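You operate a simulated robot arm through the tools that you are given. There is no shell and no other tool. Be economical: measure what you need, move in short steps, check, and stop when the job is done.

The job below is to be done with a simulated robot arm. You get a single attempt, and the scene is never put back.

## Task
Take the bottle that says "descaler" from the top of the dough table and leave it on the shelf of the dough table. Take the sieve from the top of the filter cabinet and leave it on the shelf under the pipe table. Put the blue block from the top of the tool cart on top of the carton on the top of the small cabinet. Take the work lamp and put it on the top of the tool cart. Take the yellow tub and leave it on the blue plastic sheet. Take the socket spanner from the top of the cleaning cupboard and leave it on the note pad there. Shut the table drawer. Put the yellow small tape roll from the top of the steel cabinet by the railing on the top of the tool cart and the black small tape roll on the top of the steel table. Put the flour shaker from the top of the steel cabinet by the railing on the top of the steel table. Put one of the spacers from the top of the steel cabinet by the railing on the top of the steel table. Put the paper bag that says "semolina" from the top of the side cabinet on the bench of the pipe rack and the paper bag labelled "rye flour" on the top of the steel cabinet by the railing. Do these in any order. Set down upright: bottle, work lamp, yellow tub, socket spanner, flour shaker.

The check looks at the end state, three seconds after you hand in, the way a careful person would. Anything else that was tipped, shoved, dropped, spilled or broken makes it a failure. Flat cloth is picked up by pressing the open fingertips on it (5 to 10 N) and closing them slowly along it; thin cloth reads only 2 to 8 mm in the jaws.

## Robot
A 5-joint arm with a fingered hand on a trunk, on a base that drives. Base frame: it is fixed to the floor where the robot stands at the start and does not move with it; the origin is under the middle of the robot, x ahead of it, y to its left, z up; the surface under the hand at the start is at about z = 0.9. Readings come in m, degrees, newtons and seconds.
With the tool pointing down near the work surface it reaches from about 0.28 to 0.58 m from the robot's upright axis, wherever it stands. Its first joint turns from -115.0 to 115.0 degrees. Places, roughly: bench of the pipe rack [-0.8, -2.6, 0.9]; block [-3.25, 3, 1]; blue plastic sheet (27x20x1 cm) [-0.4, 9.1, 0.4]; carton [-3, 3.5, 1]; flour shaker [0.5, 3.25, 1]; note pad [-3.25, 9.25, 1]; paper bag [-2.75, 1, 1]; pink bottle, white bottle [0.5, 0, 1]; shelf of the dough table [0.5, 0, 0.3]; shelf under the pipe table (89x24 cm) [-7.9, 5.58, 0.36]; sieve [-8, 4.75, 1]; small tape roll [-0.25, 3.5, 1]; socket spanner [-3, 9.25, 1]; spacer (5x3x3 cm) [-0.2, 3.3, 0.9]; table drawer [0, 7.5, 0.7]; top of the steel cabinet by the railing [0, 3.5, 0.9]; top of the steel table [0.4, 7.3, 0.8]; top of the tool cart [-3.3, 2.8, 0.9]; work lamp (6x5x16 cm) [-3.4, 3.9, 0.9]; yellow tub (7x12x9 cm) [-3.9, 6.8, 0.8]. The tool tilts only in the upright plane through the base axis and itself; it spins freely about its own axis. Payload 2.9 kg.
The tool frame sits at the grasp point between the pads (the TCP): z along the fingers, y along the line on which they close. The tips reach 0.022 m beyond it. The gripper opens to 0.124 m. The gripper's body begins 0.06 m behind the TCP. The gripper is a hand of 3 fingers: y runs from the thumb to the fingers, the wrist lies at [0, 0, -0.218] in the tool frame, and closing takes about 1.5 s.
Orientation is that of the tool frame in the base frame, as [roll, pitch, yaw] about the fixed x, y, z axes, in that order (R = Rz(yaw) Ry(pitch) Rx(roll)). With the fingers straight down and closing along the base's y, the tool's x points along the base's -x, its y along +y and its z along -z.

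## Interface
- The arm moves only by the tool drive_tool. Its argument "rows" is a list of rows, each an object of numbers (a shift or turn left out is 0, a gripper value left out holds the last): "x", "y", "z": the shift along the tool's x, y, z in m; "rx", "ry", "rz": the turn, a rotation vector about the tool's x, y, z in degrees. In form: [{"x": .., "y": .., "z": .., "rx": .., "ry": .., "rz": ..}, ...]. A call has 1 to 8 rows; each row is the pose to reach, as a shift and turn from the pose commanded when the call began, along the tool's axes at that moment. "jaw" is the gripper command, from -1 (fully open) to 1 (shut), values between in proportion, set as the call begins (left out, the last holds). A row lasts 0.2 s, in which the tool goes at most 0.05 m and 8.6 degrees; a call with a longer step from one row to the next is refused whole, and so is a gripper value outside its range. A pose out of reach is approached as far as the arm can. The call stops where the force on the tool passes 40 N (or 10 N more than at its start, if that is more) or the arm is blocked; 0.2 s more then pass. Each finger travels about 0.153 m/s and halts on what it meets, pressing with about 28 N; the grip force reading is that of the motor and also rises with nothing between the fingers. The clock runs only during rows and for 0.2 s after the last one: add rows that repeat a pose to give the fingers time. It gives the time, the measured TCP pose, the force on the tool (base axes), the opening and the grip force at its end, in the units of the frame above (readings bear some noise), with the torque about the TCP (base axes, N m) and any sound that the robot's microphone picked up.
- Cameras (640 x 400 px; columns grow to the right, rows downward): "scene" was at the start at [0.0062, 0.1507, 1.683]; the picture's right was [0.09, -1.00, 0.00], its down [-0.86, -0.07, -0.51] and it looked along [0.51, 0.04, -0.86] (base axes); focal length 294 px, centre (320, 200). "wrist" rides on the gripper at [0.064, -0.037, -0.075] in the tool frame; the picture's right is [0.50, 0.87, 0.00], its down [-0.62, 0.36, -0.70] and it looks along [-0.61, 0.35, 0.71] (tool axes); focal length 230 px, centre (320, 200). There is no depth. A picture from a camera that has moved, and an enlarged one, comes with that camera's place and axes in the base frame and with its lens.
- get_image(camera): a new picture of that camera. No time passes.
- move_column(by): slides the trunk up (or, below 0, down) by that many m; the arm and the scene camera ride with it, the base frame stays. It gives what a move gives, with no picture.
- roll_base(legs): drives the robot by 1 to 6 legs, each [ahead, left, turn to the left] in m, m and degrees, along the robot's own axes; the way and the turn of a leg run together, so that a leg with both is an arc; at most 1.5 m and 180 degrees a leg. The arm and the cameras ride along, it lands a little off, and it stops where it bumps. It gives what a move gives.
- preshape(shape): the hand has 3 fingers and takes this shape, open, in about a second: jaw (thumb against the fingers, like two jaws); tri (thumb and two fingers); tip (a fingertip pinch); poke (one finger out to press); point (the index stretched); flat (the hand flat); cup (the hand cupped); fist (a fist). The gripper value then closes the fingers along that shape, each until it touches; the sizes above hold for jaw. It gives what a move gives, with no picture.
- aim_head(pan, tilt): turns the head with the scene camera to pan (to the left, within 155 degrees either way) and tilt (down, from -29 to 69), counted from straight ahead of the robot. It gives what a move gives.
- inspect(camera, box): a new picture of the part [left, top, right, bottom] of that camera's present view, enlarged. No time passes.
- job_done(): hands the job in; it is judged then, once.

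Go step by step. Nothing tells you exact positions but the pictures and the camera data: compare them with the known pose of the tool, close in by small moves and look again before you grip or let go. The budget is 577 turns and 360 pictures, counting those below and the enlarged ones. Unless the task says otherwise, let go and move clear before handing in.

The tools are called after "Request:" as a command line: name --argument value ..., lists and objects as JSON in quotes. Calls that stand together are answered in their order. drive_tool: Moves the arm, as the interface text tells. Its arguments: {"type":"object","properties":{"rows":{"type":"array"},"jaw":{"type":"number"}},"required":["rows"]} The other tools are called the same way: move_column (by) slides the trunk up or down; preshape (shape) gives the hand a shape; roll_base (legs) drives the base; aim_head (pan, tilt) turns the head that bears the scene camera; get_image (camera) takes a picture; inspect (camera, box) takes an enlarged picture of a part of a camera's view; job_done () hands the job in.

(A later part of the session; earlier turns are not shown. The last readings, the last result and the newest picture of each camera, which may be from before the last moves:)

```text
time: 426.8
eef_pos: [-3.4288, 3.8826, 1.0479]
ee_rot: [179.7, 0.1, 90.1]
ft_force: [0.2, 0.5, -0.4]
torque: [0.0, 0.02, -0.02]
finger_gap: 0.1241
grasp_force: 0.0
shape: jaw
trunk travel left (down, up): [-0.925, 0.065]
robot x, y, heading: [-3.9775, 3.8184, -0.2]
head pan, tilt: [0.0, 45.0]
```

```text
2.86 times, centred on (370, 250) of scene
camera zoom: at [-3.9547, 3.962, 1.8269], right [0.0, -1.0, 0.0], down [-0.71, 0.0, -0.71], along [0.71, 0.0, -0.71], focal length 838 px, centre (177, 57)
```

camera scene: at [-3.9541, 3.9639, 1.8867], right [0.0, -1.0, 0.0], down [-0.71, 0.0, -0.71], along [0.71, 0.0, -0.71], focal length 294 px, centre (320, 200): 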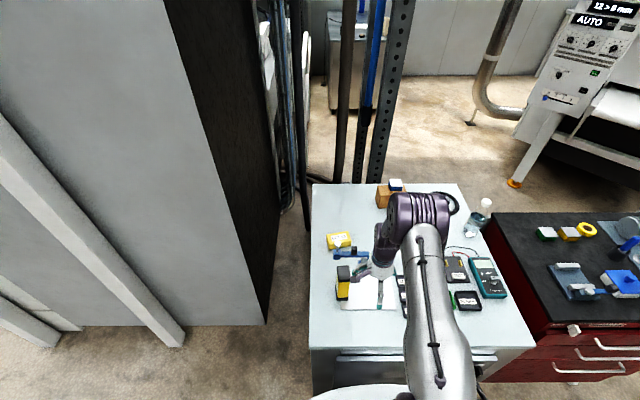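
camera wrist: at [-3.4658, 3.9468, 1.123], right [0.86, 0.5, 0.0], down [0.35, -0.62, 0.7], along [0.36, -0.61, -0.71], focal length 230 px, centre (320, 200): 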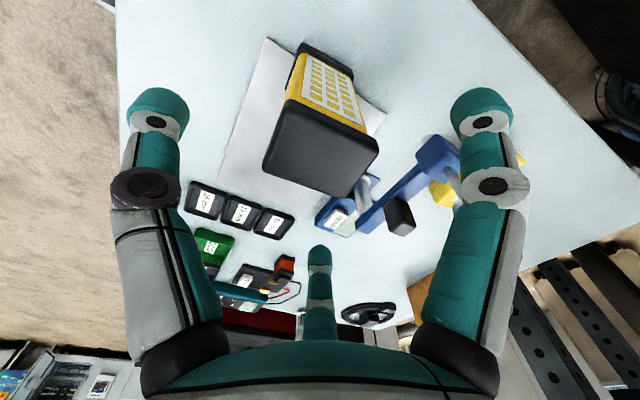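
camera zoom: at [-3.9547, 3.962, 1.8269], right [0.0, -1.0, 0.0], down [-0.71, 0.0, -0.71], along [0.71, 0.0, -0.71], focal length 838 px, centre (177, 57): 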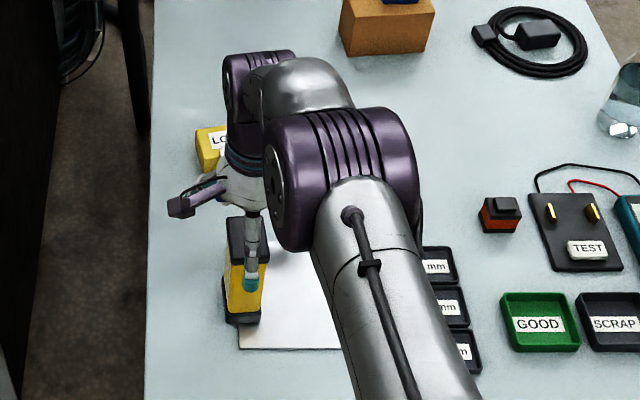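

Request:
drive_tool --rows '[{"rz": -7}, {"rz": -7}]'

Request:
move_column --by -0.075

Request:
drive_tool --rows '[{}, {}, {}, {}, {}, {}, {}]' --jaw 1

Request:
get_image --camera "wrist"

Request:
inspect --camera "scene" --box '[290, 180, 450, 320]'

```text
time: 427.4
eef_pos: [-3.4288, 3.8821, 1.0492]
ee_rot: [179.6, 0.0, 97.2]
ft_force: [-0.1, 0.2, -0.6]
torque: [0.01, -0.02, -0.01]
finger_gap: 0.1241
grasp_force: 0.1
shape: jaw
trunk travel left (down, up): [-0.925, 0.065]
robot x, y, heading: [-3.9742, 3.8182, -0.3]
head pan, tilt: [0.0, 45.0]
```

```text
time: 428.5
eef_pos: [-3.4283, 3.8829, 0.9737]
ee_rot: [179.7, -0.1, 97.0]
ft_force: [-0.2, -0.6, 0.2]
torque: [-0.01, 0.02, 0.0]
finger_gap: 0.1239
grasp_force: 0.0
shape: jaw
trunk travel left (down, up): [-0.85, 0.14]
robot x, y, heading: [-3.979, 3.8181, -0.2]
head pan, tilt: [0.0, 45.0]
```

```text
time: 430.1
eef_pos: [-3.428, 3.8831, 0.9726]
ee_rot: [179.6, 0.0, 97.1]
ft_force: [-0.4, 0.4, 0.6]
torque: [0.01, 0.03, -0.04]
finger_gap: 0.0417
grasp_force: 28.2
shape: jaw
trunk travel left (down, up): [-0.85, 0.14]
robot x, y, heading: [-3.9767, 3.815, -0.3]
head pan, tilt: [0.0, 45.0]
```

```text
200 pictures are left
camera wrist: at [-3.4729, 3.9416, 1.0481], right [0.8, 0.6, 0.0], down [0.43, -0.57, 0.7], along [0.43, -0.56, -0.71], focal length 230 px, centre (320, 200)
```

wrist: 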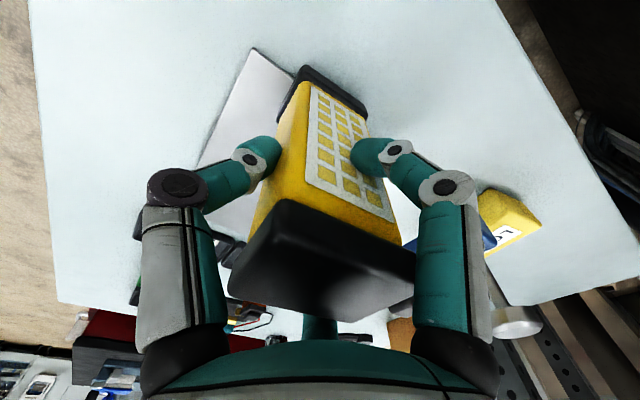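

```text
2.86 times, centred on (370, 250) of scene
camera zoom: at [-3.9541, 3.962, 1.7519], right [0.0, -1.0, 0.0], down [-0.71, 0.0, -0.71], along [0.71, 0.0, -0.71], focal length 838 px, centre (177, 57)
```

zoom: 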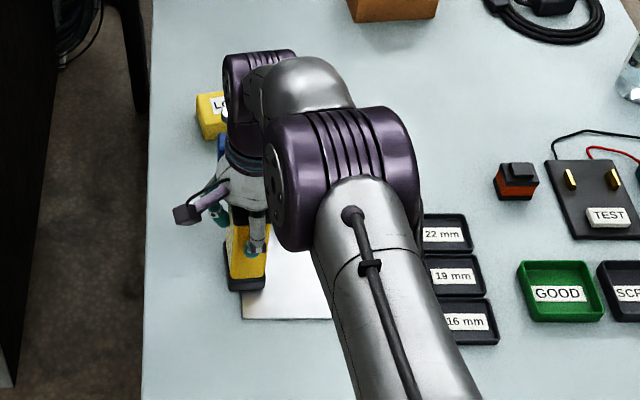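

Gripped. Lift and look.

Request:
move_column --by 0.13

Request:
inspect --camera "scene" --box '[270, 160, 450, 320]'

Request:
get_image --camera "wrist"

```text
time: 431.7
eef_pos: [-3.4272, 3.8831, 1.1046]
ee_rot: [179.6, 0.0, 97.1]
ft_force: [-0.2, 0.5, -2.4]
torque: [0.01, 0.01, 0.0]
finger_gap: 0.0415
grasp_force: 27.9
shape: jaw
trunk travel left (down, up): [-0.98, 0.01]
robot x, y, heading: [-3.9737, 3.8185, -0.1]
head pan, tilt: [0.0, 45.0]
```

```text
2.50 times, centred on (360, 240) of scene
camera zoom: at [-3.954, 3.9621, 1.8818], right [0.0, -1.0, 0.0], down [-0.71, 0.0, -0.71], along [0.71, 0.0, -0.71], focal length 734 px, centre (220, 100)
```

zoom: 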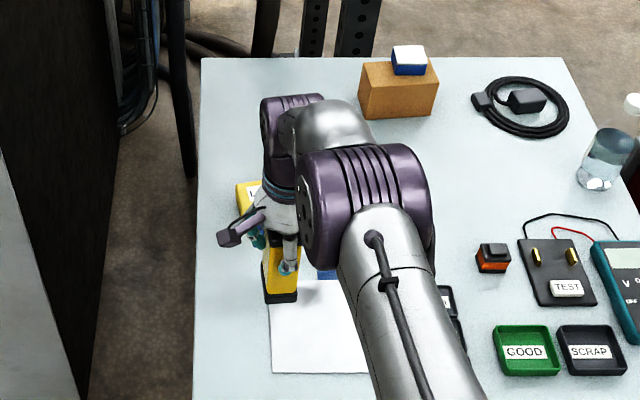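

```text
197 pictures are left
camera wrist: at [-3.4728, 3.9416, 1.1781], right [0.8, 0.6, 0.0], down [0.43, -0.57, 0.7], along [0.43, -0.56, -0.71], focal length 230 px, centre (320, 200)
```

wrist: 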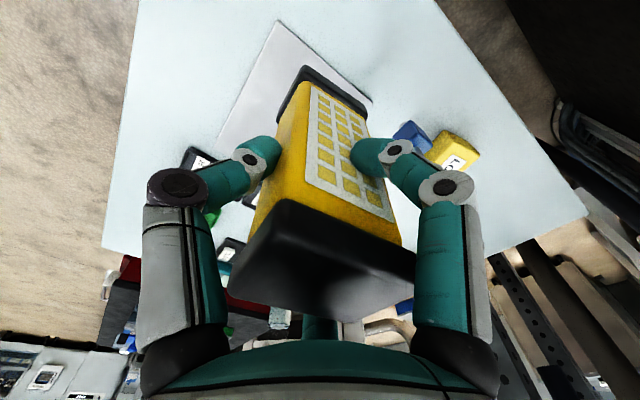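

Lamp held. Raise, retract, and move south beside the cart.

Request:
drive_tool --rows '[{"z": -0.03, "x": 0.003, "y": -0.03}, {"z": -0.05, "x": 0.008, "y": -0.07}, {"z": -0.07, "x": 0.013, "y": -0.11}, {"z": -0.08, "x": 0.018, "y": -0.155}, {"z": -0.08, "x": 0.024, "y": -0.195}]'

Request:
roll_base --legs '[[-0.05, 0, 0], [0, -0.88, 0]]'

Request:
get_image --camera "scene"

```text
time: 432.9
eef_pos: [-3.628, 3.8826, 1.1849]
ee_rot: [179.5, 0.0, 97.1]
ft_force: [-0.7, 0.4, -3.3]
torque: [0.01, 0.0, -0.03]
finger_gap: 0.0411
grasp_force: 28.1
shape: jaw
trunk travel left (down, up): [-0.98, 0.01]
robot x, y, heading: [-3.9735, 3.8195, -0.1]
head pan, tilt: [0.0, 45.0]
```

```text
time: 438.1
eef_pos: [-3.681, 2.9882, 1.1833]
ee_rot: [179.7, 0.1, 96.8]
ft_force: [-0.2, -0.1, -3.1]
torque: [0.03, 0.0, -0.01]
finger_gap: 0.0412
grasp_force: 27.9
shape: jaw
trunk travel left (down, up): [-0.98, 0.01]
robot x, y, heading: [-4.0284, 2.9269, -0.5]
head pan, tilt: [0.0, 45.0]
```

```text
196 pictures are left
camera scene: at [-4.0081, 3.0707, 1.8818], right [-0.01, -1.0, 0.0], down [-0.71, 0.01, -0.71], along [0.71, -0.01, -0.71], focal length 294 px, centre (320, 200)
```

scene: 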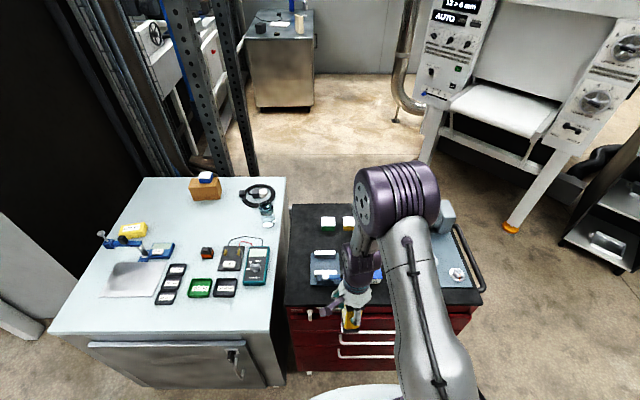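

West reach is marginal, so I take the lamp round to the east side, where the old blue-block spot is free.

Request:
roll_base --legs '[[0, -0.84, 0], [1.14, 0, 0], [0, 0, 180], [-0.2, -0.3, 0], [0.02, -0.45, 0]]'

Request:
aim_head --pan -10 --tilt 50

Request:
get_image --camera "scene"

Request:
get_image --camera "wrist"

```text
time: 459.6
eef_pos: [-3.0631, 2.7441, 1.1837]
ee_rot: [179.8, 0.0, -84.8]
ft_force: [-0.4, 0.2, -4.3]
torque: [0.0, -0.04, 0.01]
finger_gap: 0.0405
grasp_force: 28.2
shape: jaw
trunk travel left (down, up): [-0.98, 0.01]
robot x, y, heading: [-2.7137, 2.7962, 177.7]
head pan, tilt: [0.0, 45.0]
```

```text
time: 460.3
eef_pos: [-3.0614, 2.7443, 1.184]
ee_rot: [179.7, 0.0, -84.8]
ft_force: [-0.3, 0.5, -2.2]
torque: [-0.02, 0.02, 0.04]
finger_gap: 0.0405
grasp_force: 28.2
shape: jaw
trunk travel left (down, up): [-0.98, 0.01]
robot x, y, heading: [-2.7084, 2.7941, 178.1]
head pan, tilt: [-10.0, 50.0]
```

```text
195 pictures are left
camera scene: at [-2.7327, 2.6672, 1.875], right [0.21, 0.98, 0.0], down [0.75, -0.16, -0.64], along [-0.63, 0.13, -0.77], focal length 294 px, centre (320, 200)
```

scene: 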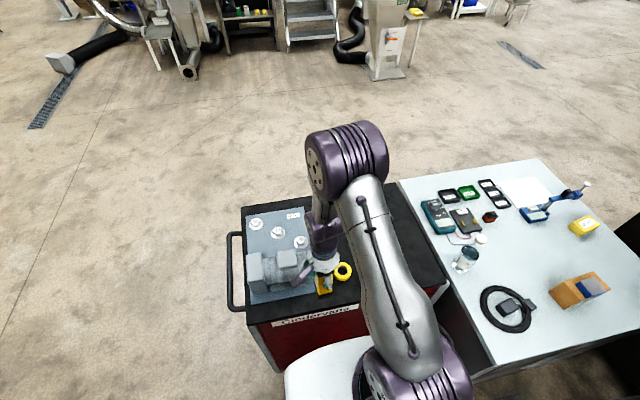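

```text
194 pictures are left
camera wrist: at [-3.0192, 2.6844, 1.2583], right [-0.82, -0.58, 0.0], down [-0.41, 0.58, 0.7], along [-0.41, 0.57, -0.71], focal length 230 px, centre (320, 200)
```

wrist: 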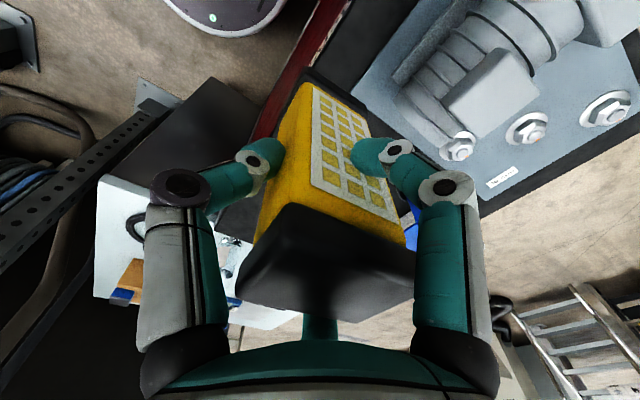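

Request:
roll_base --legs '[[0, -0.05, 0]]'

Request:
drive_tool --rows '[{"x": -0.04, "y": 0.01}, {"x": -0.08, "y": 0.02}, {"x": -0.12, "y": 0.035}, {"x": -0.16, "y": 0.05}, {"x": -0.2, "y": 0.063}, {"x": -0.24, "y": 0.076, "z": 0.02}, {"x": -0.28, "y": 0.089, "z": 0.04}, {"x": -0.3165, "y": 0.102, "z": 0.05}]'

Request:
get_image --camera "scene"

Request:
get_image --camera "wrist"

```text
time: 461.2
eef_pos: [-3.061, 2.7895, 1.1844]
ee_rot: [179.9, 0.4, -84.7]
ft_force: [0.5, -1.0, -4.1]
torque: [0.02, -0.03, 0.01]
finger_gap: 0.0403
grasp_force: 27.5
shape: jaw
trunk travel left (down, up): [-0.98, 0.01]
robot x, y, heading: [-2.7054, 2.8468, 178.1]
head pan, tilt: [-10.0, 50.0]
```

```text
time: 463.0
eef_pos: [-3.1912, 3.1033, 1.1345]
ee_rot: [179.9, -0.1, -84.7]
ft_force: [-0.2, 0.0, -2.6]
torque: [-0.02, -0.02, 0.0]
finger_gap: 0.0398
grasp_force: 28.3
shape: jaw
trunk travel left (down, up): [-0.98, 0.01]
robot x, y, heading: [-2.7092, 2.8477, 177.9]
head pan, tilt: [-10.0, 50.0]
```

```text
193 pictures are left
camera scene: at [-2.7314, 2.7199, 1.8751], right [0.21, 0.98, 0.0], down [0.75, -0.16, -0.64], along [-0.63, 0.13, -0.77], focal length 294 px, centre (320, 200)
```

scene: 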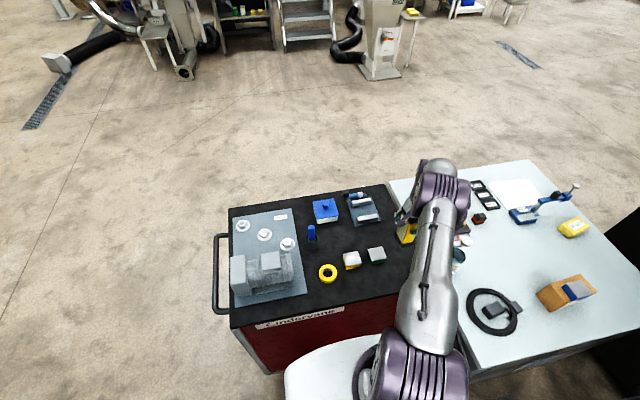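

```text
192 pictures are left
camera wrist: at [-3.1476, 3.0424, 1.2085], right [-0.82, -0.58, 0.0], down [-0.41, 0.58, 0.7], along [-0.41, 0.57, -0.71], focal length 230 px, centre (320, 200)
```

wrist: 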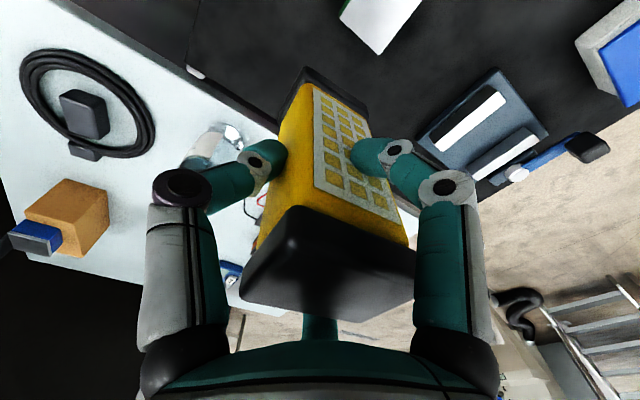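

Request:
move_column --by -0.085

Request:
inspect --camera "scene" --box '[310, 150, 490, 290]'

Request:
move_column --by -0.006

Request:
move_column --by -0.005

```text
time: 464.2
eef_pos: [-3.1906, 3.1028, 1.0493]
ee_rot: [179.8, 0.1, -84.7]
ft_force: [0.4, 0.7, -2.8]
torque: [0.0, 0.02, -0.01]
finger_gap: 0.04
grasp_force: 28.2
shape: jaw
trunk travel left (down, up): [-0.895, 0.095]
robot x, y, heading: [-2.7077, 2.8482, 177.6]
head pan, tilt: [-10.0, 50.0]
```

```text
2.86 times, centred on (400, 220) of scene
camera zoom: at [-2.7308, 2.7183, 1.79], right [0.21, 0.98, 0.0], down [0.75, -0.16, -0.64], along [-0.63, 0.13, -0.77], focal length 838 px, centre (91, 143)
```

zoom: 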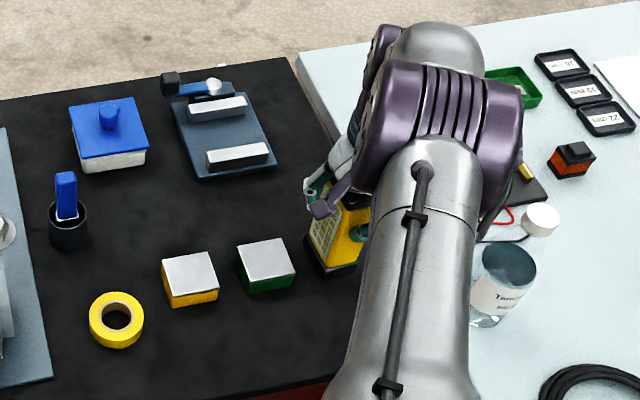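

```text
time: 464.8
eef_pos: [-3.191, 3.1024, 1.0441]
ee_rot: [179.8, 0.1, -84.8]
ft_force: [-0.4, -0.8, -2.3]
torque: [-0.03, 0.02, 0.0]
finger_gap: 0.0398
grasp_force: 28.2
shape: jaw
trunk travel left (down, up): [-0.889, 0.101]
robot x, y, heading: [-2.7095, 2.8458, 177.7]
head pan, tilt: [-10.0, 50.0]
```

```text
time: 465.3
eef_pos: [-3.1906, 3.102, 1.0391]
ee_rot: [179.8, 0.0, -84.7]
ft_force: [-0.2, -0.9, -2.6]
torque: [-0.03, -0.01, -0.05]
finger_gap: 0.0398
grasp_force: 28.2
shape: jaw
trunk travel left (down, up): [-0.884, 0.106]
robot x, y, heading: [-2.7084, 2.8483, 178.0]
head pan, tilt: [-10.0, 50.0]
```

Request:
move_column --by -0.006

Request:
move_column --by -0.005

Request:
move_column --by -0.005

```text
time: 465.9
eef_pos: [-3.1908, 3.1017, 1.0333]
ee_rot: [179.8, 0.0, -84.7]
ft_force: [0.7, 0.7, -3.4]
torque: [-0.06, -0.04, -0.01]
finger_gap: 0.0398
grasp_force: 28.5
shape: jaw
trunk travel left (down, up): [-0.878, 0.112]
robot x, y, heading: [-2.7113, 2.8518, 177.9]
head pan, tilt: [-10.0, 50.0]
```

```text
time: 466.4
eef_pos: [-3.1888, 3.1026, 1.0286]
ee_rot: [179.8, 0.0, -84.7]
ft_force: [2.0, 0.0, 2.7]
torque: [-0.03, 0.05, 0.0]
finger_gap: 0.0399
grasp_force: 27.9
shape: jaw
trunk travel left (down, up): [-0.873, 0.117]
robot x, y, heading: [-2.7084, 2.8533, 178.1]
head pan, tilt: [-10.0, 50.0]
```

```text
time: 467.0
eef_pos: [-3.1876, 3.1015, 1.0261]
ee_rot: [179.5, 0.2, -84.7]
ft_force: [-0.1, 2.7, 26.8]
torque: [0.05, 0.12, 0.0]
finger_gap: 0.0408
grasp_force: 28.0
shape: jaw
trunk travel left (down, up): [-0.868, 0.122]
robot x, y, heading: [-2.7084, 2.8469, 178.0]
head pan, tilt: [-10.0, 50.0]
```

Contact at the cart top. Back off 2 mm, release gently.

Request:
move_column --by 0.003

Request:
drive_tool --rows '[{}, {}, {}, {}]' --jaw -0.5

Request:
move_column --by 0.115

Request:
get_image --camera "wrist"

Request:
inspect --camera "scene" --box '[310, 150, 490, 290]'

```text
time: 467.5
eef_pos: [-3.1885, 3.1023, 1.0264]
ee_rot: [179.6, 0.3, -84.7]
ft_force: [-1.3, 3.3, 16.1]
torque: [0.07, 0.15, -0.02]
finger_gap: 0.041
grasp_force: 28.0
shape: jaw
trunk travel left (down, up): [-0.871, 0.119]
robot x, y, heading: [-2.71, 2.8499, 177.9]
head pan, tilt: [-10.0, 50.0]
```

```text
time: 468.5
eef_pos: [-3.1897, 3.1021, 1.0264]
ee_rot: [179.9, 0.1, -84.7]
ft_force: [0.4, 0.8, -0.5]
torque: [0.0, -0.01, 0.02]
finger_gap: 0.0925
grasp_force: 0.1
shape: jaw
trunk travel left (down, up): [-0.871, 0.119]
robot x, y, heading: [-2.7073, 2.8498, 178.1]
head pan, tilt: [-10.0, 50.0]
```

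```text
time: 469.9
eef_pos: [-3.1917, 3.1014, 1.1416]
ee_rot: [179.9, 0.1, -84.7]
ft_force: [-0.6, -0.5, -0.3]
torque: [-0.03, 0.0, -0.03]
finger_gap: 0.0925
grasp_force: 0.1
shape: jaw
trunk travel left (down, up): [-0.986, 0.004]
robot x, y, heading: [-2.7084, 2.8461, 178.0]
head pan, tilt: [-10.0, 50.0]
```

```text
190 pictures are left
camera wrist: at [-3.1476, 3.0409, 1.2153], right [-0.82, -0.58, 0.0], down [-0.41, 0.58, 0.7], along [-0.41, 0.57, -0.71], focal length 230 px, centre (320, 200)
```

wrist: 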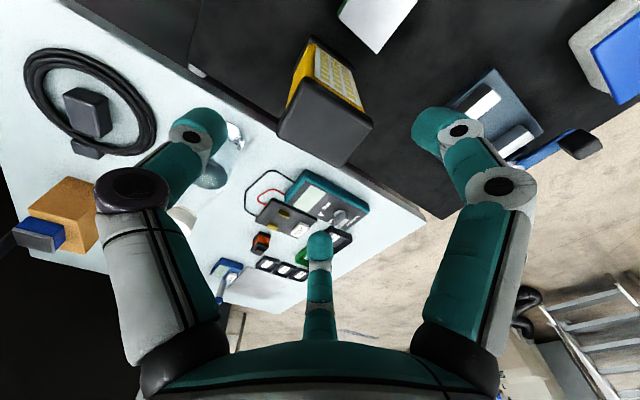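

```text
2.86 times, centred on (400, 220) of scene
camera zoom: at [-2.7304, 2.7179, 1.881], right [0.21, 0.98, 0.0], down [0.75, -0.16, -0.64], along [-0.63, 0.13, -0.77], focal length 838 px, centre (91, 143)
```

zoom: 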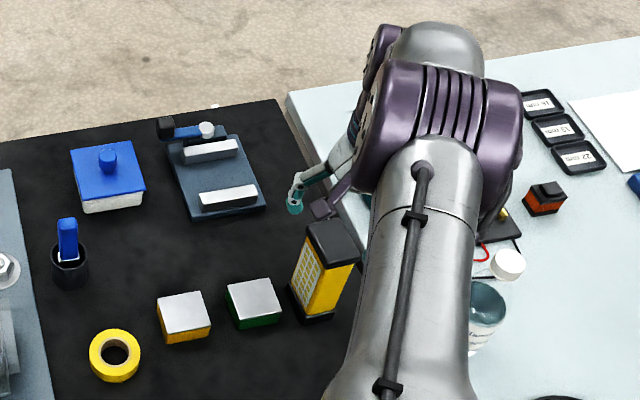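

Lamp done. Drive back to the west side of the steel cabinet for the black tape roll.

Request:
roll_base --legs '[[-1.45, 0, 0], [0, 0, -178], [0.2, 0.62, 0]]'

Request:
aim_head --pan 60 --tilt 15

Request:
get_image --camera "scene"

Request:
aim_head --pan 5 --tilt 45

Request:
get_image --camera "scene"

```text
time: 487.5
eef_pos: [-0.5812, 3.1895, 1.1405]
ee_rot: [179.9, 0.1, 99.7]
ft_force: [-0.8, 0.4, -0.6]
torque: [0.0, 0.02, 0.0]
finger_gap: 0.0929
grasp_force: 0.1
shape: jaw
trunk travel left (down, up): [-0.986, 0.004]
robot x, y, heading: [-1.0821, 3.4054, 2.4]
head pan, tilt: [-10.0, 50.0]
```

```text
time: 488.9
eef_pos: [-0.5812, 3.189, 1.1405]
ee_rot: [179.8, 0.1, 99.8]
ft_force: [0.0, 0.1, -0.3]
torque: [0.0, -0.01, -0.01]
finger_gap: 0.0929
grasp_force: 0.0
shape: jaw
trunk travel left (down, up): [-0.986, 0.004]
robot x, y, heading: [-1.0826, 3.4054, 2.5]
head pan, tilt: [60.0, 15.0]
```

```text
188 pictures are left
camera scene: at [-1.1041, 3.6285, 1.9347], right [0.89, -0.46, 0.0], down [-0.12, -0.23, -0.97], along [0.45, 0.86, -0.26], focal length 294 px, centre (320, 200)
```

scene: 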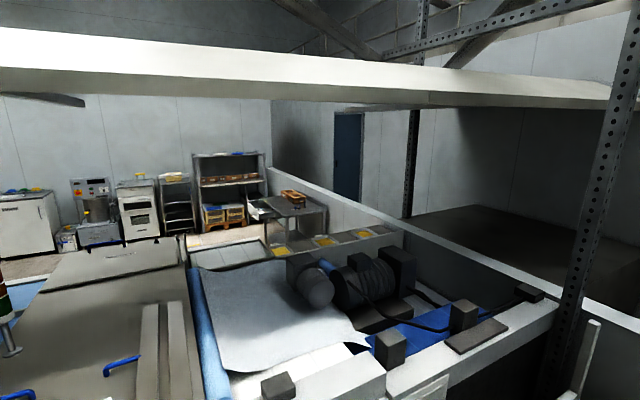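

```text
time: 490.1
eef_pos: [-0.5809, 3.1887, 1.1411]
ee_rot: [179.7, 0.1, 99.8]
ft_force: [-0.6, -1.0, 0.0]
torque: [-0.02, -0.03, 0.01]
finger_gap: 0.0928
grasp_force: 0.1
shape: jaw
trunk travel left (down, up): [-0.986, 0.004]
robot x, y, heading: [-1.0789, 3.3978, 2.5]
head pan, tilt: [5.0, 45.0]
```

```text
187 pictures are left
camera scene: at [-1.0668, 3.5563, 1.8879], right [0.13, -0.99, 0.0], down [-0.7, -0.09, -0.71], along [0.7, 0.09, -0.71], focal length 294 px, centre (320, 200)
```

scene: 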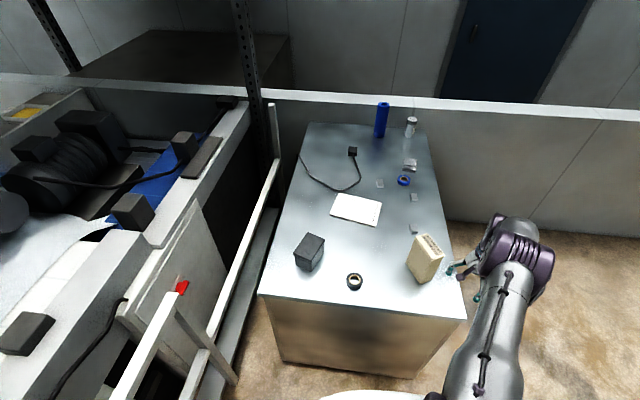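

Black roll confirmed at (-0.50, 3.505). Close in and move over it.

Request:
roll_base --legs '[[0.12, 0.1, 0]]'

Request:
drive_tool --rows '[{"x": 0.045, "y": -0.004}, {"x": 0.09, "y": -0.008}, {"x": 0.135, "y": -0.012}, {"x": 0.18, "y": -0.016}, {"x": 0.22, "y": -0.021}]'

Request:
get_image --camera "wrist"

```text
time: 491.5
eef_pos: [-0.4676, 3.2905, 1.1423]
ee_rot: [179.7, 0.1, 100.0]
ft_force: [0.0, -0.5, 0.1]
torque: [0.0, -0.01, -0.01]
finger_gap: 0.0928
grasp_force: 0.0
shape: jaw
trunk travel left (down, up): [-0.986, 0.004]
robot x, y, heading: [-0.9708, 3.5042, 2.4]
head pan, tilt: [5.0, 45.0]
```

```text
time: 492.7
eef_pos: [-0.5244, 3.5069, 1.14]
ee_rot: [179.8, 0.1, 99.9]
ft_force: [-0.1, 0.8, 0.3]
torque: [0.02, -0.01, -0.03]
finger_gap: 0.0929
grasp_force: 0.1
shape: jaw
trunk travel left (down, up): [-0.986, 0.004]
robot x, y, heading: [-0.9677, 3.5061, 2.4]
head pan, tilt: [5.0, 45.0]
```

```text
186 pictures are left
camera wrist: at [-0.573, 3.5626, 1.2138], right [0.77, 0.64, 0.0], down [0.45, -0.55, 0.7], along [0.45, -0.54, -0.71], focal length 230 px, centre (320, 200)
```

wrist: 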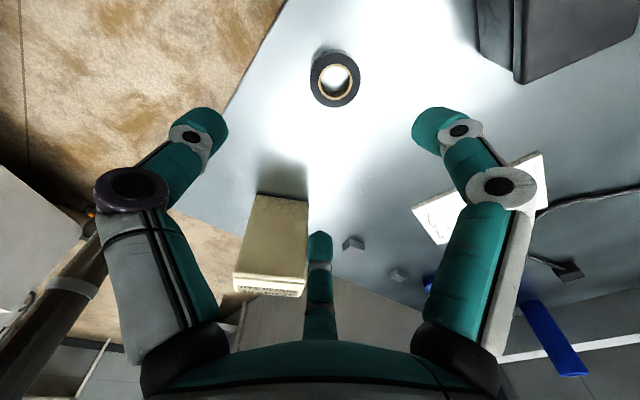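

Request:
drive_tool --rows '[{"x": -0.007, "y": 0.024}, {"x": -0.007, "y": 0.024}]'

Request:
move_column --by -0.18

Request:
get_image --camera "wrist"

```text
time: 493.3
eef_pos: [-0.499, 3.5017, 1.1397]
ee_rot: [179.8, 0.0, 100.1]
ft_force: [0.1, 0.1, 0.2]
torque: [-0.02, 0.01, 0.02]
finger_gap: 0.0929
grasp_force: 0.1
shape: jaw
trunk travel left (down, up): [-0.986, 0.004]
robot x, y, heading: [-0.9678, 3.5049, 2.8]
head pan, tilt: [5.0, 45.0]
```

```text
time: 495.3
eef_pos: [-0.4997, 3.5013, 0.9587]
ee_rot: [179.8, 0.0, 100.0]
ft_force: [0.3, 0.6, 0.0]
torque: [0.02, 0.01, 0.0]
finger_gap: 0.0928
grasp_force: 0.0
shape: jaw
trunk travel left (down, up): [-0.806, 0.184]
robot x, y, heading: [-0.9676, 3.5058, 2.5]
head pan, tilt: [5.0, 45.0]
```

```text
185 pictures are left
camera wrist: at [-0.5474, 3.5576, 1.0337], right [0.77, 0.64, 0.0], down [0.46, -0.55, 0.7], along [0.45, -0.54, -0.71], focal length 230 px, centre (320, 200)
```

wrist: 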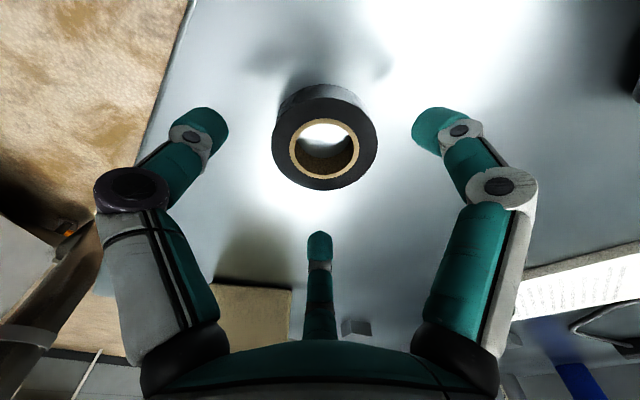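

Request:
move_column --by -0.031

Request:
drive_tool --rows '[{}, {}, {}, {}, {}, {}]' --jaw 1

Request:
move_column --by 0.21

Request:
get_image --camera "wrist"

```text
time: 496.1
eef_pos: [-0.4996, 3.5014, 0.9279]
ee_rot: [179.8, 0.0, 100.0]
ft_force: [-0.5, 0.1, 0.6]
torque: [0.0, -0.01, -0.01]
finger_gap: 0.0929
grasp_force: 0.0
shape: jaw
trunk travel left (down, up): [-0.775, 0.215]
robot x, y, heading: [-0.9648, 3.5006, 2.6]
head pan, tilt: [5.0, 45.0]
```

```text
time: 497.5
eef_pos: [-0.4996, 3.5014, 0.9288]
ee_rot: [179.7, 0.0, 100.1]
ft_force: [0.0, 0.7, 0.3]
torque: [0.01, -0.02, -0.01]
finger_gap: 0.0524
grasp_force: 28.4
shape: jaw
trunk travel left (down, up): [-0.775, 0.215]
robot x, y, heading: [-0.9672, 3.5015, 2.8]
head pan, tilt: [5.0, 45.0]
```

```text
time: 499.8
eef_pos: [-0.4995, 3.502, 1.1372]
ee_rot: [179.8, -0.1, 99.9]
ft_force: [0.7, -0.8, -0.8]
torque: [-0.01, -0.02, 0.0]
finger_gap: 0.0528
grasp_force: 27.8
shape: jaw
trunk travel left (down, up): [-0.985, 0.005]
robot x, y, heading: [-0.9641, 3.5082, 2.5]
head pan, tilt: [5.0, 45.0]
```

```text
184 pictures are left
camera wrist: at [-0.5473, 3.5576, 1.2126], right [0.77, 0.64, 0.0], down [0.46, -0.55, 0.7], along [0.45, -0.54, -0.71], focal length 230 px, centre (320, 200)
```

wrist: 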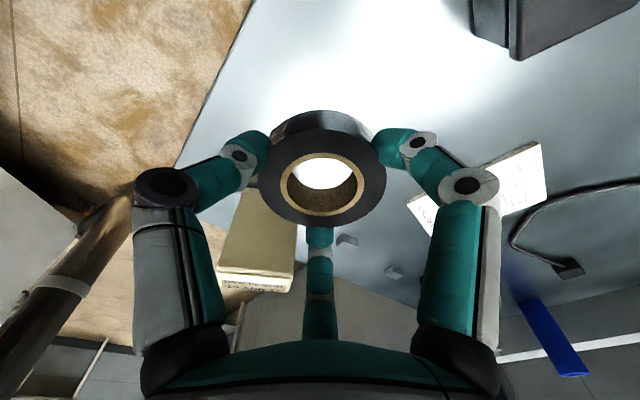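

Held. Drive west and north around the machines toward the steel table.

Request:
roll_base --legs '[[-0.25, -0.66, -2.5], [-1.1, 0, 0], [-0.57, -0.7, 0], [-1.3, 0, 0], [0, 1.5, 0], [0, 1.5, 0]]'

Request:
aim_head --pan 55 --tilt 20

Request:
get_image --camera "scene"

```text
time: 533.4
eef_pos: [-3.7067, 5.2479, 1.1378]
ee_rot: [179.8, 0.0, 96.3]
ft_force: [-0.6, 0.2, -1.4]
torque: [0.01, 0.02, 0.03]
finger_gap: 0.0527
grasp_force: 28.3
shape: jaw
trunk travel left (down, up): [-0.985, 0.005]
robot x, y, heading: [-4.1724, 5.2812, -1.0]
head pan, tilt: [5.0, 45.0]
```

```text
time: 534.6
eef_pos: [-3.7085, 5.2481, 1.1383]
ee_rot: [179.8, 0.1, 96.3]
ft_force: [-0.7, 0.1, -0.7]
torque: [0.01, 0.02, -0.03]
finger_gap: 0.0525
grasp_force: 27.8
shape: jaw
trunk travel left (down, up): [-0.985, 0.005]
robot x, y, heading: [-4.175, 5.2792, -0.9]
head pan, tilt: [55.0, 20.0]
```

```text
183 pictures are left
camera scene: at [-4.1761, 5.5037, 1.9255], right [0.81, -0.59, 0.0], down [-0.2, -0.28, -0.94], along [0.55, 0.76, -0.34], focal length 294 px, centre (320, 200)
```

scene: 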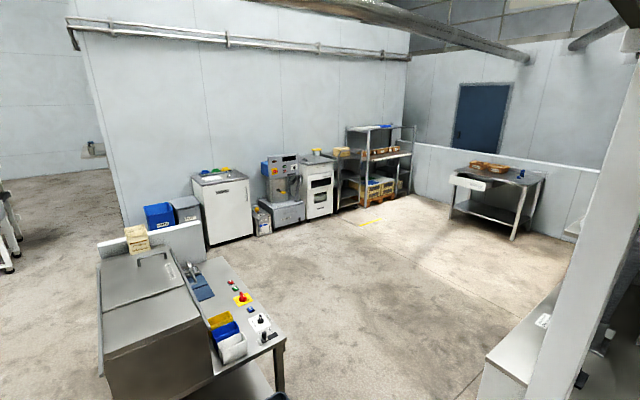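

Steel table with its open drawer is visible at the far right. Drive through the gap between the control panel and the machine.

Request:
roll_base --legs '[[0, 0, 46], [1.128, 0.032, 0], [1.27, 0, 0], [0.778, -0.495, 0], [0, 0, -45]]'

Request:
aim_head --pan 0 --tilt 25

Request:
get_image --camera "scene"

```text
time: 554.7
eef_pos: [-1.2043, 7.1625, 1.1378]
ee_rot: [179.8, 0.0, 98.2]
ft_force: [0.1, -0.5, -0.8]
torque: [-0.02, 0.01, -0.02]
finger_gap: 0.0522
grasp_force: 28.3
shape: jaw
trunk travel left (down, up): [-0.985, 0.005]
robot x, y, heading: [-1.6713, 7.1846, 0.9]
head pan, tilt: [55.0, 20.0]
```

```text
time: 555.9
eef_pos: [-1.2047, 7.1631, 1.1392]
ee_rot: [179.8, 0.0, 98.2]
ft_force: [0.0, -0.2, -0.3]
torque: [-0.03, 0.03, -0.01]
finger_gap: 0.0525
grasp_force: 27.9
shape: jaw
trunk travel left (down, up): [-0.985, 0.005]
robot x, y, heading: [-1.6703, 7.1771, 0.7]
head pan, tilt: [0.0, 25.0]
```

```text
182 pictures are left
camera scene: at [-1.6421, 7.3259, 1.9175], right [0.02, -1.0, 0.0], down [-0.42, -0.01, -0.91], along [0.91, 0.02, -0.42], focal length 294 px, centre (320, 200)
```

scene: 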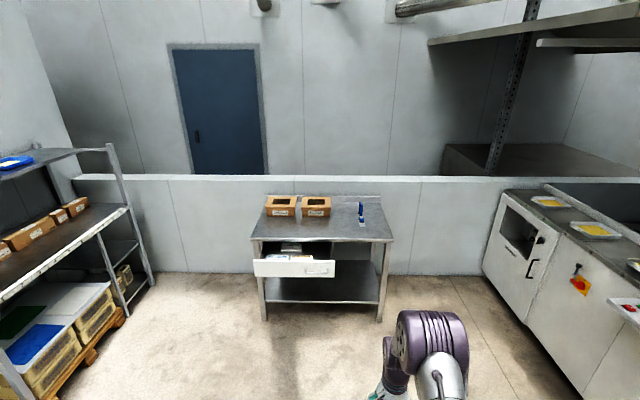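

Request:
inspect --camera "scene" --box '[235, 180, 405, 330]'

Request:
inspect --camera "scene" --box '[0, 140, 170, 390]'

```text
2.67 times, centred on (320, 255) of scene
camera zoom: at [-1.6421, 7.3259, 1.9175], right [0.02, -1.0, 0.0], down [-0.42, -0.01, -0.91], along [0.91, 0.02, -0.42], focal length 783 px, centre (320, 53)
```

zoom: 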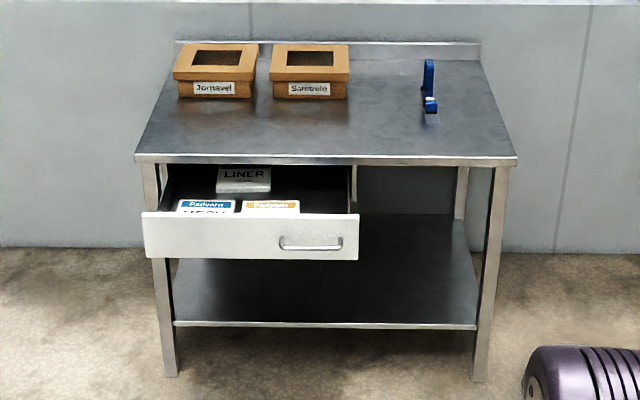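

```text
1.60 times, centred on (85, 265) of scene
camera zoom: at [-1.6421, 7.3259, 1.9175], right [0.02, -1.0, 0.0], down [-0.42, -0.01, -0.91], along [0.91, 0.02, -0.42], focal length 470 px, centre (696, 96)
```

zoom: 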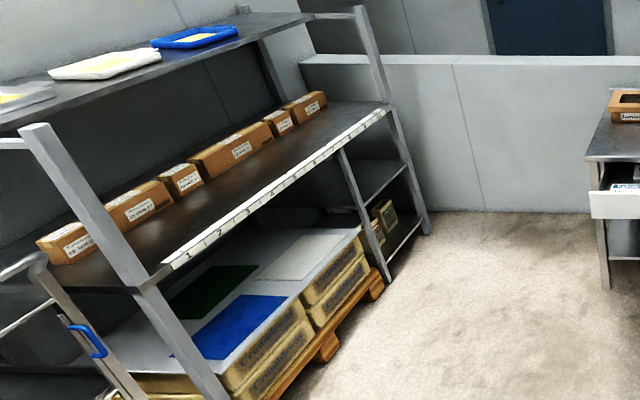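

Blue sheet on the lower shelf stack and the open drawer are seen. Drive to the table front.

Request:
roll_base --legs '[[1.36, -0.215, 0]]'

Request:
aim_head --pan 5 --tilt 50

Request:
get_image --camera "scene"

```text
time: 562.8
eef_pos: [0.1528, 6.9731, 1.1378]
ee_rot: [179.8, 0.1, 98.1]
ft_force: [-0.8, 0.8, -1.3]
torque: [-0.01, -0.01, -0.03]
finger_gap: 0.0521
grasp_force: 27.8
shape: jaw
trunk travel left (down, up): [-0.985, 0.005]
robot x, y, heading: [-0.3109, 6.9912, 0.9]
head pan, tilt: [0.0, 25.0]
```

```text
time: 563.6
eef_pos: [0.1527, 6.9715, 1.1388]
ee_rot: [179.8, -0.1, 98.1]
ft_force: [-0.1, 0.2, -0.3]
torque: [-0.01, 0.02, -0.01]
finger_gap: 0.0521
grasp_force: 28.7
shape: jaw
trunk travel left (down, up): [-0.985, 0.005]
robot x, y, heading: [-0.3157, 6.9899, 0.8]
head pan, tilt: [5.0, 50.0]
```

```text
179 pictures are left
camera scene: at [-0.3, 7.1433, 1.88], right [0.1, -0.99, 0.0], down [-0.76, -0.08, -0.64], along [0.64, 0.06, -0.77], focal length 294 px, centre (320, 200)
```

scene: 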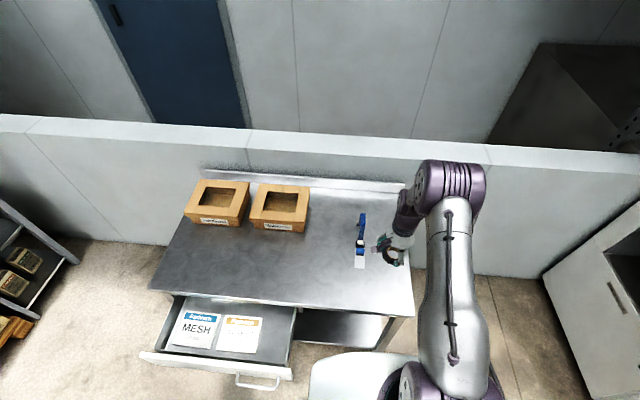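

Request:
drive_tool --rows '[{"x": -0.025, "y": 0.02}, {"x": -0.051, "y": 0.04}, {"x": -0.051, "y": 0.04}]'

Request:
move_column --by -0.24

Request:
get_image --camera "scene"

Request:
get_image --camera "wrist"

```text
time: 564.5
eef_pos: [0.2002, 6.9302, 1.1396]
ee_rot: [179.8, 0.1, 98.1]
ft_force: [-0.3, 0.2, 0.0]
torque: [0.02, -0.01, -0.01]
finger_gap: 0.0523
grasp_force: 28.1
shape: jaw
trunk travel left (down, up): [-0.985, 0.005]
robot x, y, heading: [-0.3169, 6.9896, 0.8]
head pan, tilt: [5.0, 50.0]
```

```text
time: 567.0
eef_pos: [0.1997, 6.9298, 0.8987]
ee_rot: [179.8, 0.1, 98.1]
ft_force: [0.1, 0.3, -0.4]
torque: [0.01, -0.05, 0.0]
finger_gap: 0.0519
grasp_force: 28.3
shape: jaw
trunk travel left (down, up): [-0.745, 0.245]
robot x, y, heading: [-0.3146, 6.9916, 0.9]
head pan, tilt: [5.0, 50.0]
```

```text
178 pictures are left
camera scene: at [-0.3002, 7.1433, 1.64], right [0.1, -0.99, 0.0], down [-0.76, -0.08, -0.64], along [0.64, 0.06, -0.77], focal length 294 px, centre (320, 200)
```

scene: 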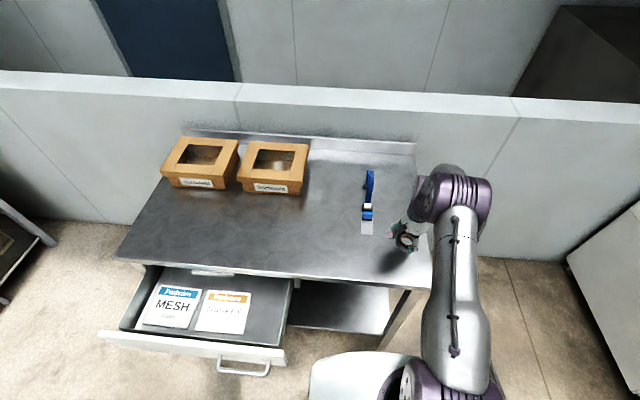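

```text
177 pictures are left
camera wrist: at [0.1537, 6.9877, 0.9732], right [0.79, 0.62, 0.0], down [0.44, -0.56, 0.7], along [0.43, -0.55, -0.71], focal length 230 px, centre (320, 200)
```

wrist: 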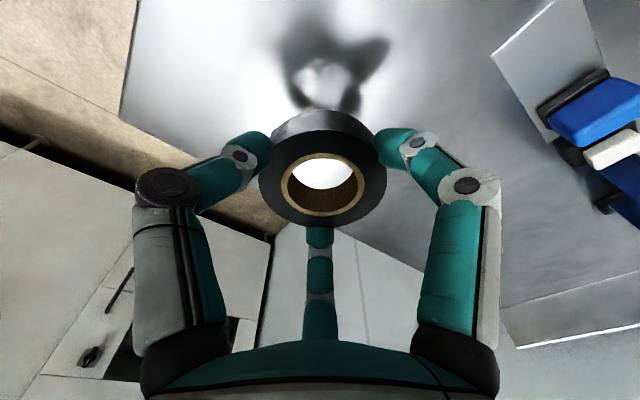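

Request:
drive_tool --rows '[{"z": 0.02}, {"z": 0.04}, {"z": 0.05}, {"z": 0.056}, {"z": 0.061}, {"z": 0.066}, {"z": 0.071}, {"z": 0.076}]'

```text
time: 568.2
eef_pos: [0.1981, 6.9294, 0.8464]
ee_rot: [179.1, 0.3, 97.9]
ft_force: [-9.5, -0.7, 32.2]
torque: [0.0, 0.35, 0.04]
finger_gap: 0.0543
grasp_force: 27.5
shape: jaw
trunk travel left (down, up): [-0.745, 0.245]
robot x, y, heading: [-0.3127, 6.9923, 0.6]
head pan, tilt: [5.0, 50.0]
stopped in row 6: the force on the tool passed its limit at 45 N (the readings are from after the stop); the commanded pose is now the measured one
```

Request:
drive_tool --rows '[{"z": -0.003}, {"z": -0.003}, {"z": -0.003}, {"z": -0.003}]' --jaw -0.4

Request:
move_column --by 0.15

Request:
get_image --camera "wrist"

```text
time: 569.2
eef_pos: [0.2025, 6.93, 0.843]
ee_rot: [179.5, 0.2, 98.1]
ft_force: [-0.3, 0.5, 0.1]
torque: [0.03, -0.01, 0.01]
finger_gap: 0.0863
grasp_force: 0.0
shape: jaw
trunk travel left (down, up): [-0.745, 0.245]
robot x, y, heading: [-0.3138, 6.9935, 1.0]
head pan, tilt: [5.0, 50.0]
```

```text
time: 570.9
eef_pos: [0.2022, 6.9298, 0.9941]
ee_rot: [179.5, 0.3, 98.1]
ft_force: [0.1, -0.1, 0.9]
torque: [0.02, 0.03, 0.01]
finger_gap: 0.0866
grasp_force: 0.0
shape: jaw
trunk travel left (down, up): [-0.895, 0.095]
robot x, y, heading: [-0.3163, 6.9934, 0.6]
head pan, tilt: [5.0, 50.0]
```

```text
176 pictures are left
camera wrist: at [0.156, 6.9878, 1.0682], right [0.79, 0.62, 0.01], down [0.43, -0.56, 0.71], along [0.44, -0.55, -0.71], focal length 230 px, centre (320, 200)
```

wrist: 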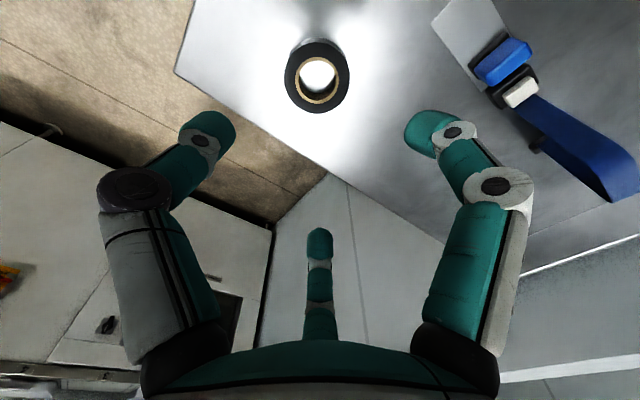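

Black tape placed. Next the drawer: back off, move in front of it, and level the tool with the fingers closed to push.

Request:
roll_base --legs '[[-0.52, 0, 0], [0, 0.56, 0]]'

Request:
drive_tool --rows '[{"x": 0.03, "y": 0.004}, {"x": 0.06, "y": 0.009}, {"x": 0.06, "y": 0.009, "rx": -8, "ry": -1.1}, {"x": 0.06, "y": 0.009, "rx": -16, "ry": -2.2}, {"x": 0.06, "y": 0.009, "rx": -24, "ry": -3.3}, {"x": 0.06, "y": 0.009, "rx": -32, "ry": -4.4}, {"x": 0.06, "y": 0.009, "rx": -40, "ry": -5.5}, {"x": 0.06, "y": 0.009, "rx": -45, "ry": -6.2}]' --jaw 1

Request:
aim_head --pan 0 --tilt 40

Request:
get_image --camera "scene"

```text
time: 576.8
eef_pos: [-0.3277, 7.4911, 0.9939]
ee_rot: [179.5, 0.2, 98.6]
ft_force: [-0.7, -0.6, 0.0]
torque: [0.01, 0.01, -0.02]
finger_gap: 0.0866
grasp_force: 0.1
shape: jaw
trunk travel left (down, up): [-0.895, 0.095]
robot x, y, heading: [-0.8448, 7.548, 1.5]
head pan, tilt: [5.0, 50.0]
```

```text
time: 578.6
eef_pos: [-0.3271, 7.5514, 0.9934]
ee_rot: [134.1, 5.9, 96.2]
ft_force: [-0.2, -0.3, 0.1]
torque: [0.0, -0.01, 0.01]
finger_gap: 0.0
grasp_force: 27.7
shape: jaw
trunk travel left (down, up): [-0.895, 0.095]
robot x, y, heading: [-0.8451, 7.5455, 1.3]
head pan, tilt: [5.0, 50.0]
```

```text
time: 579.3
eef_pos: [-0.3283, 7.5508, 0.9933]
ee_rot: [134.3, 5.9, 96.2]
ft_force: [-0.2, -0.1, 0.5]
torque: [0.01, 0.03, 0.05]
finger_gap: 0.0002
grasp_force: 28.4
shape: jaw
trunk travel left (down, up): [-0.895, 0.095]
robot x, y, heading: [-0.8451, 7.5491, 1.5]
head pan, tilt: [0.0, 40.0]
```

```text
175 pictures are left
camera scene: at [-0.8247, 7.6915, 1.8041], right [0.02, -1.0, 0.0], down [-0.64, -0.02, -0.77], along [0.77, 0.02, -0.64], focal length 294 px, centre (320, 200)
```

scene: 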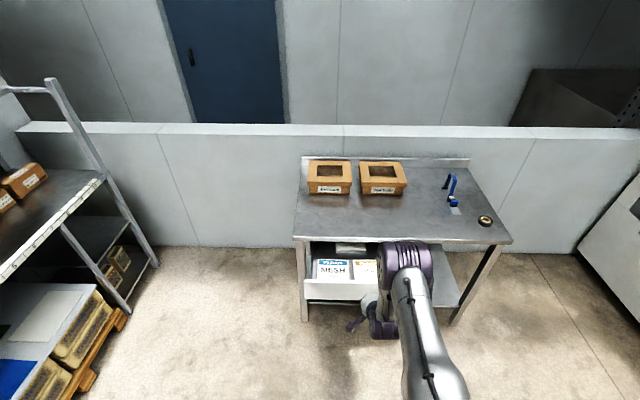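

Request:
drive_tool --rows '[{"rx": -8, "ry": -1.1}, {"rx": -16, "ry": -2.2}, {"rx": -24, "ry": -3.3}, {"rx": -32, "ry": -4.4}, {"rx": -40, "ry": -5.5}, {"rx": -44, "ry": -6.1}]'

Request:
move_column --by -0.27

Request:
get_image --camera "scene"

Request:
get_image --camera "wrist"

```text
time: 580.7
eef_pos: [-0.3286, 7.5519, 0.9948]
ee_rot: [89.4, 8.0, 90.5]
ft_force: [0.9, 0.9, 0.0]
torque: [0.01, -0.01, 0.03]
finger_gap: 0.0001
grasp_force: 28.1
shape: jaw
trunk travel left (down, up): [-0.895, 0.095]
robot x, y, heading: [-0.8422, 7.5437, 1.2]
head pan, tilt: [0.0, 40.0]
```

```text
time: 583.5
eef_pos: [-0.327, 7.5516, 0.7252]
ee_rot: [89.6, 7.9, 90.5]
ft_force: [0.1, 0.4, 0.8]
torque: [0.03, 0.02, 0.03]
finger_gap: 0.0
grasp_force: 27.6
shape: jaw
trunk travel left (down, up): [-0.625, 0.365]
robot x, y, heading: [-0.8479, 7.5465, 1.2]
head pan, tilt: [0.0, 40.0]
```

```text
174 pictures are left
camera scene: at [-0.8247, 7.6914, 1.5342], right [0.02, -1.0, 0.0], down [-0.64, -0.02, -0.77], along [0.77, 0.02, -0.64], focal length 294 px, centre (320, 200)
```

scene: 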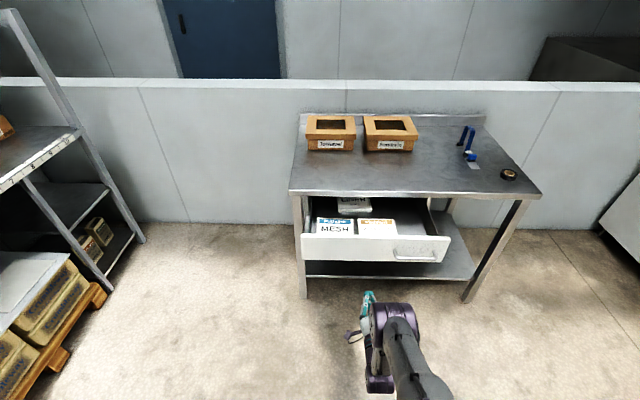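

```text
173 pictures are left
camera wrist: at [-0.404, 7.6093, 0.6777], right [-0.01, 0.61, 0.79], down [-0.7, -0.57, 0.43], along [0.71, -0.55, 0.44], focal length 230 px, centre (320, 200)
```

wrist: 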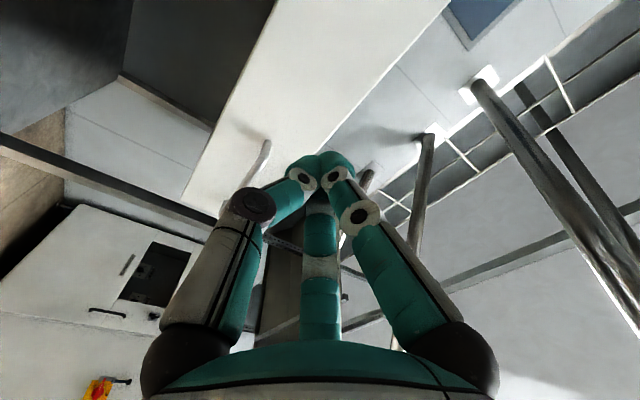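

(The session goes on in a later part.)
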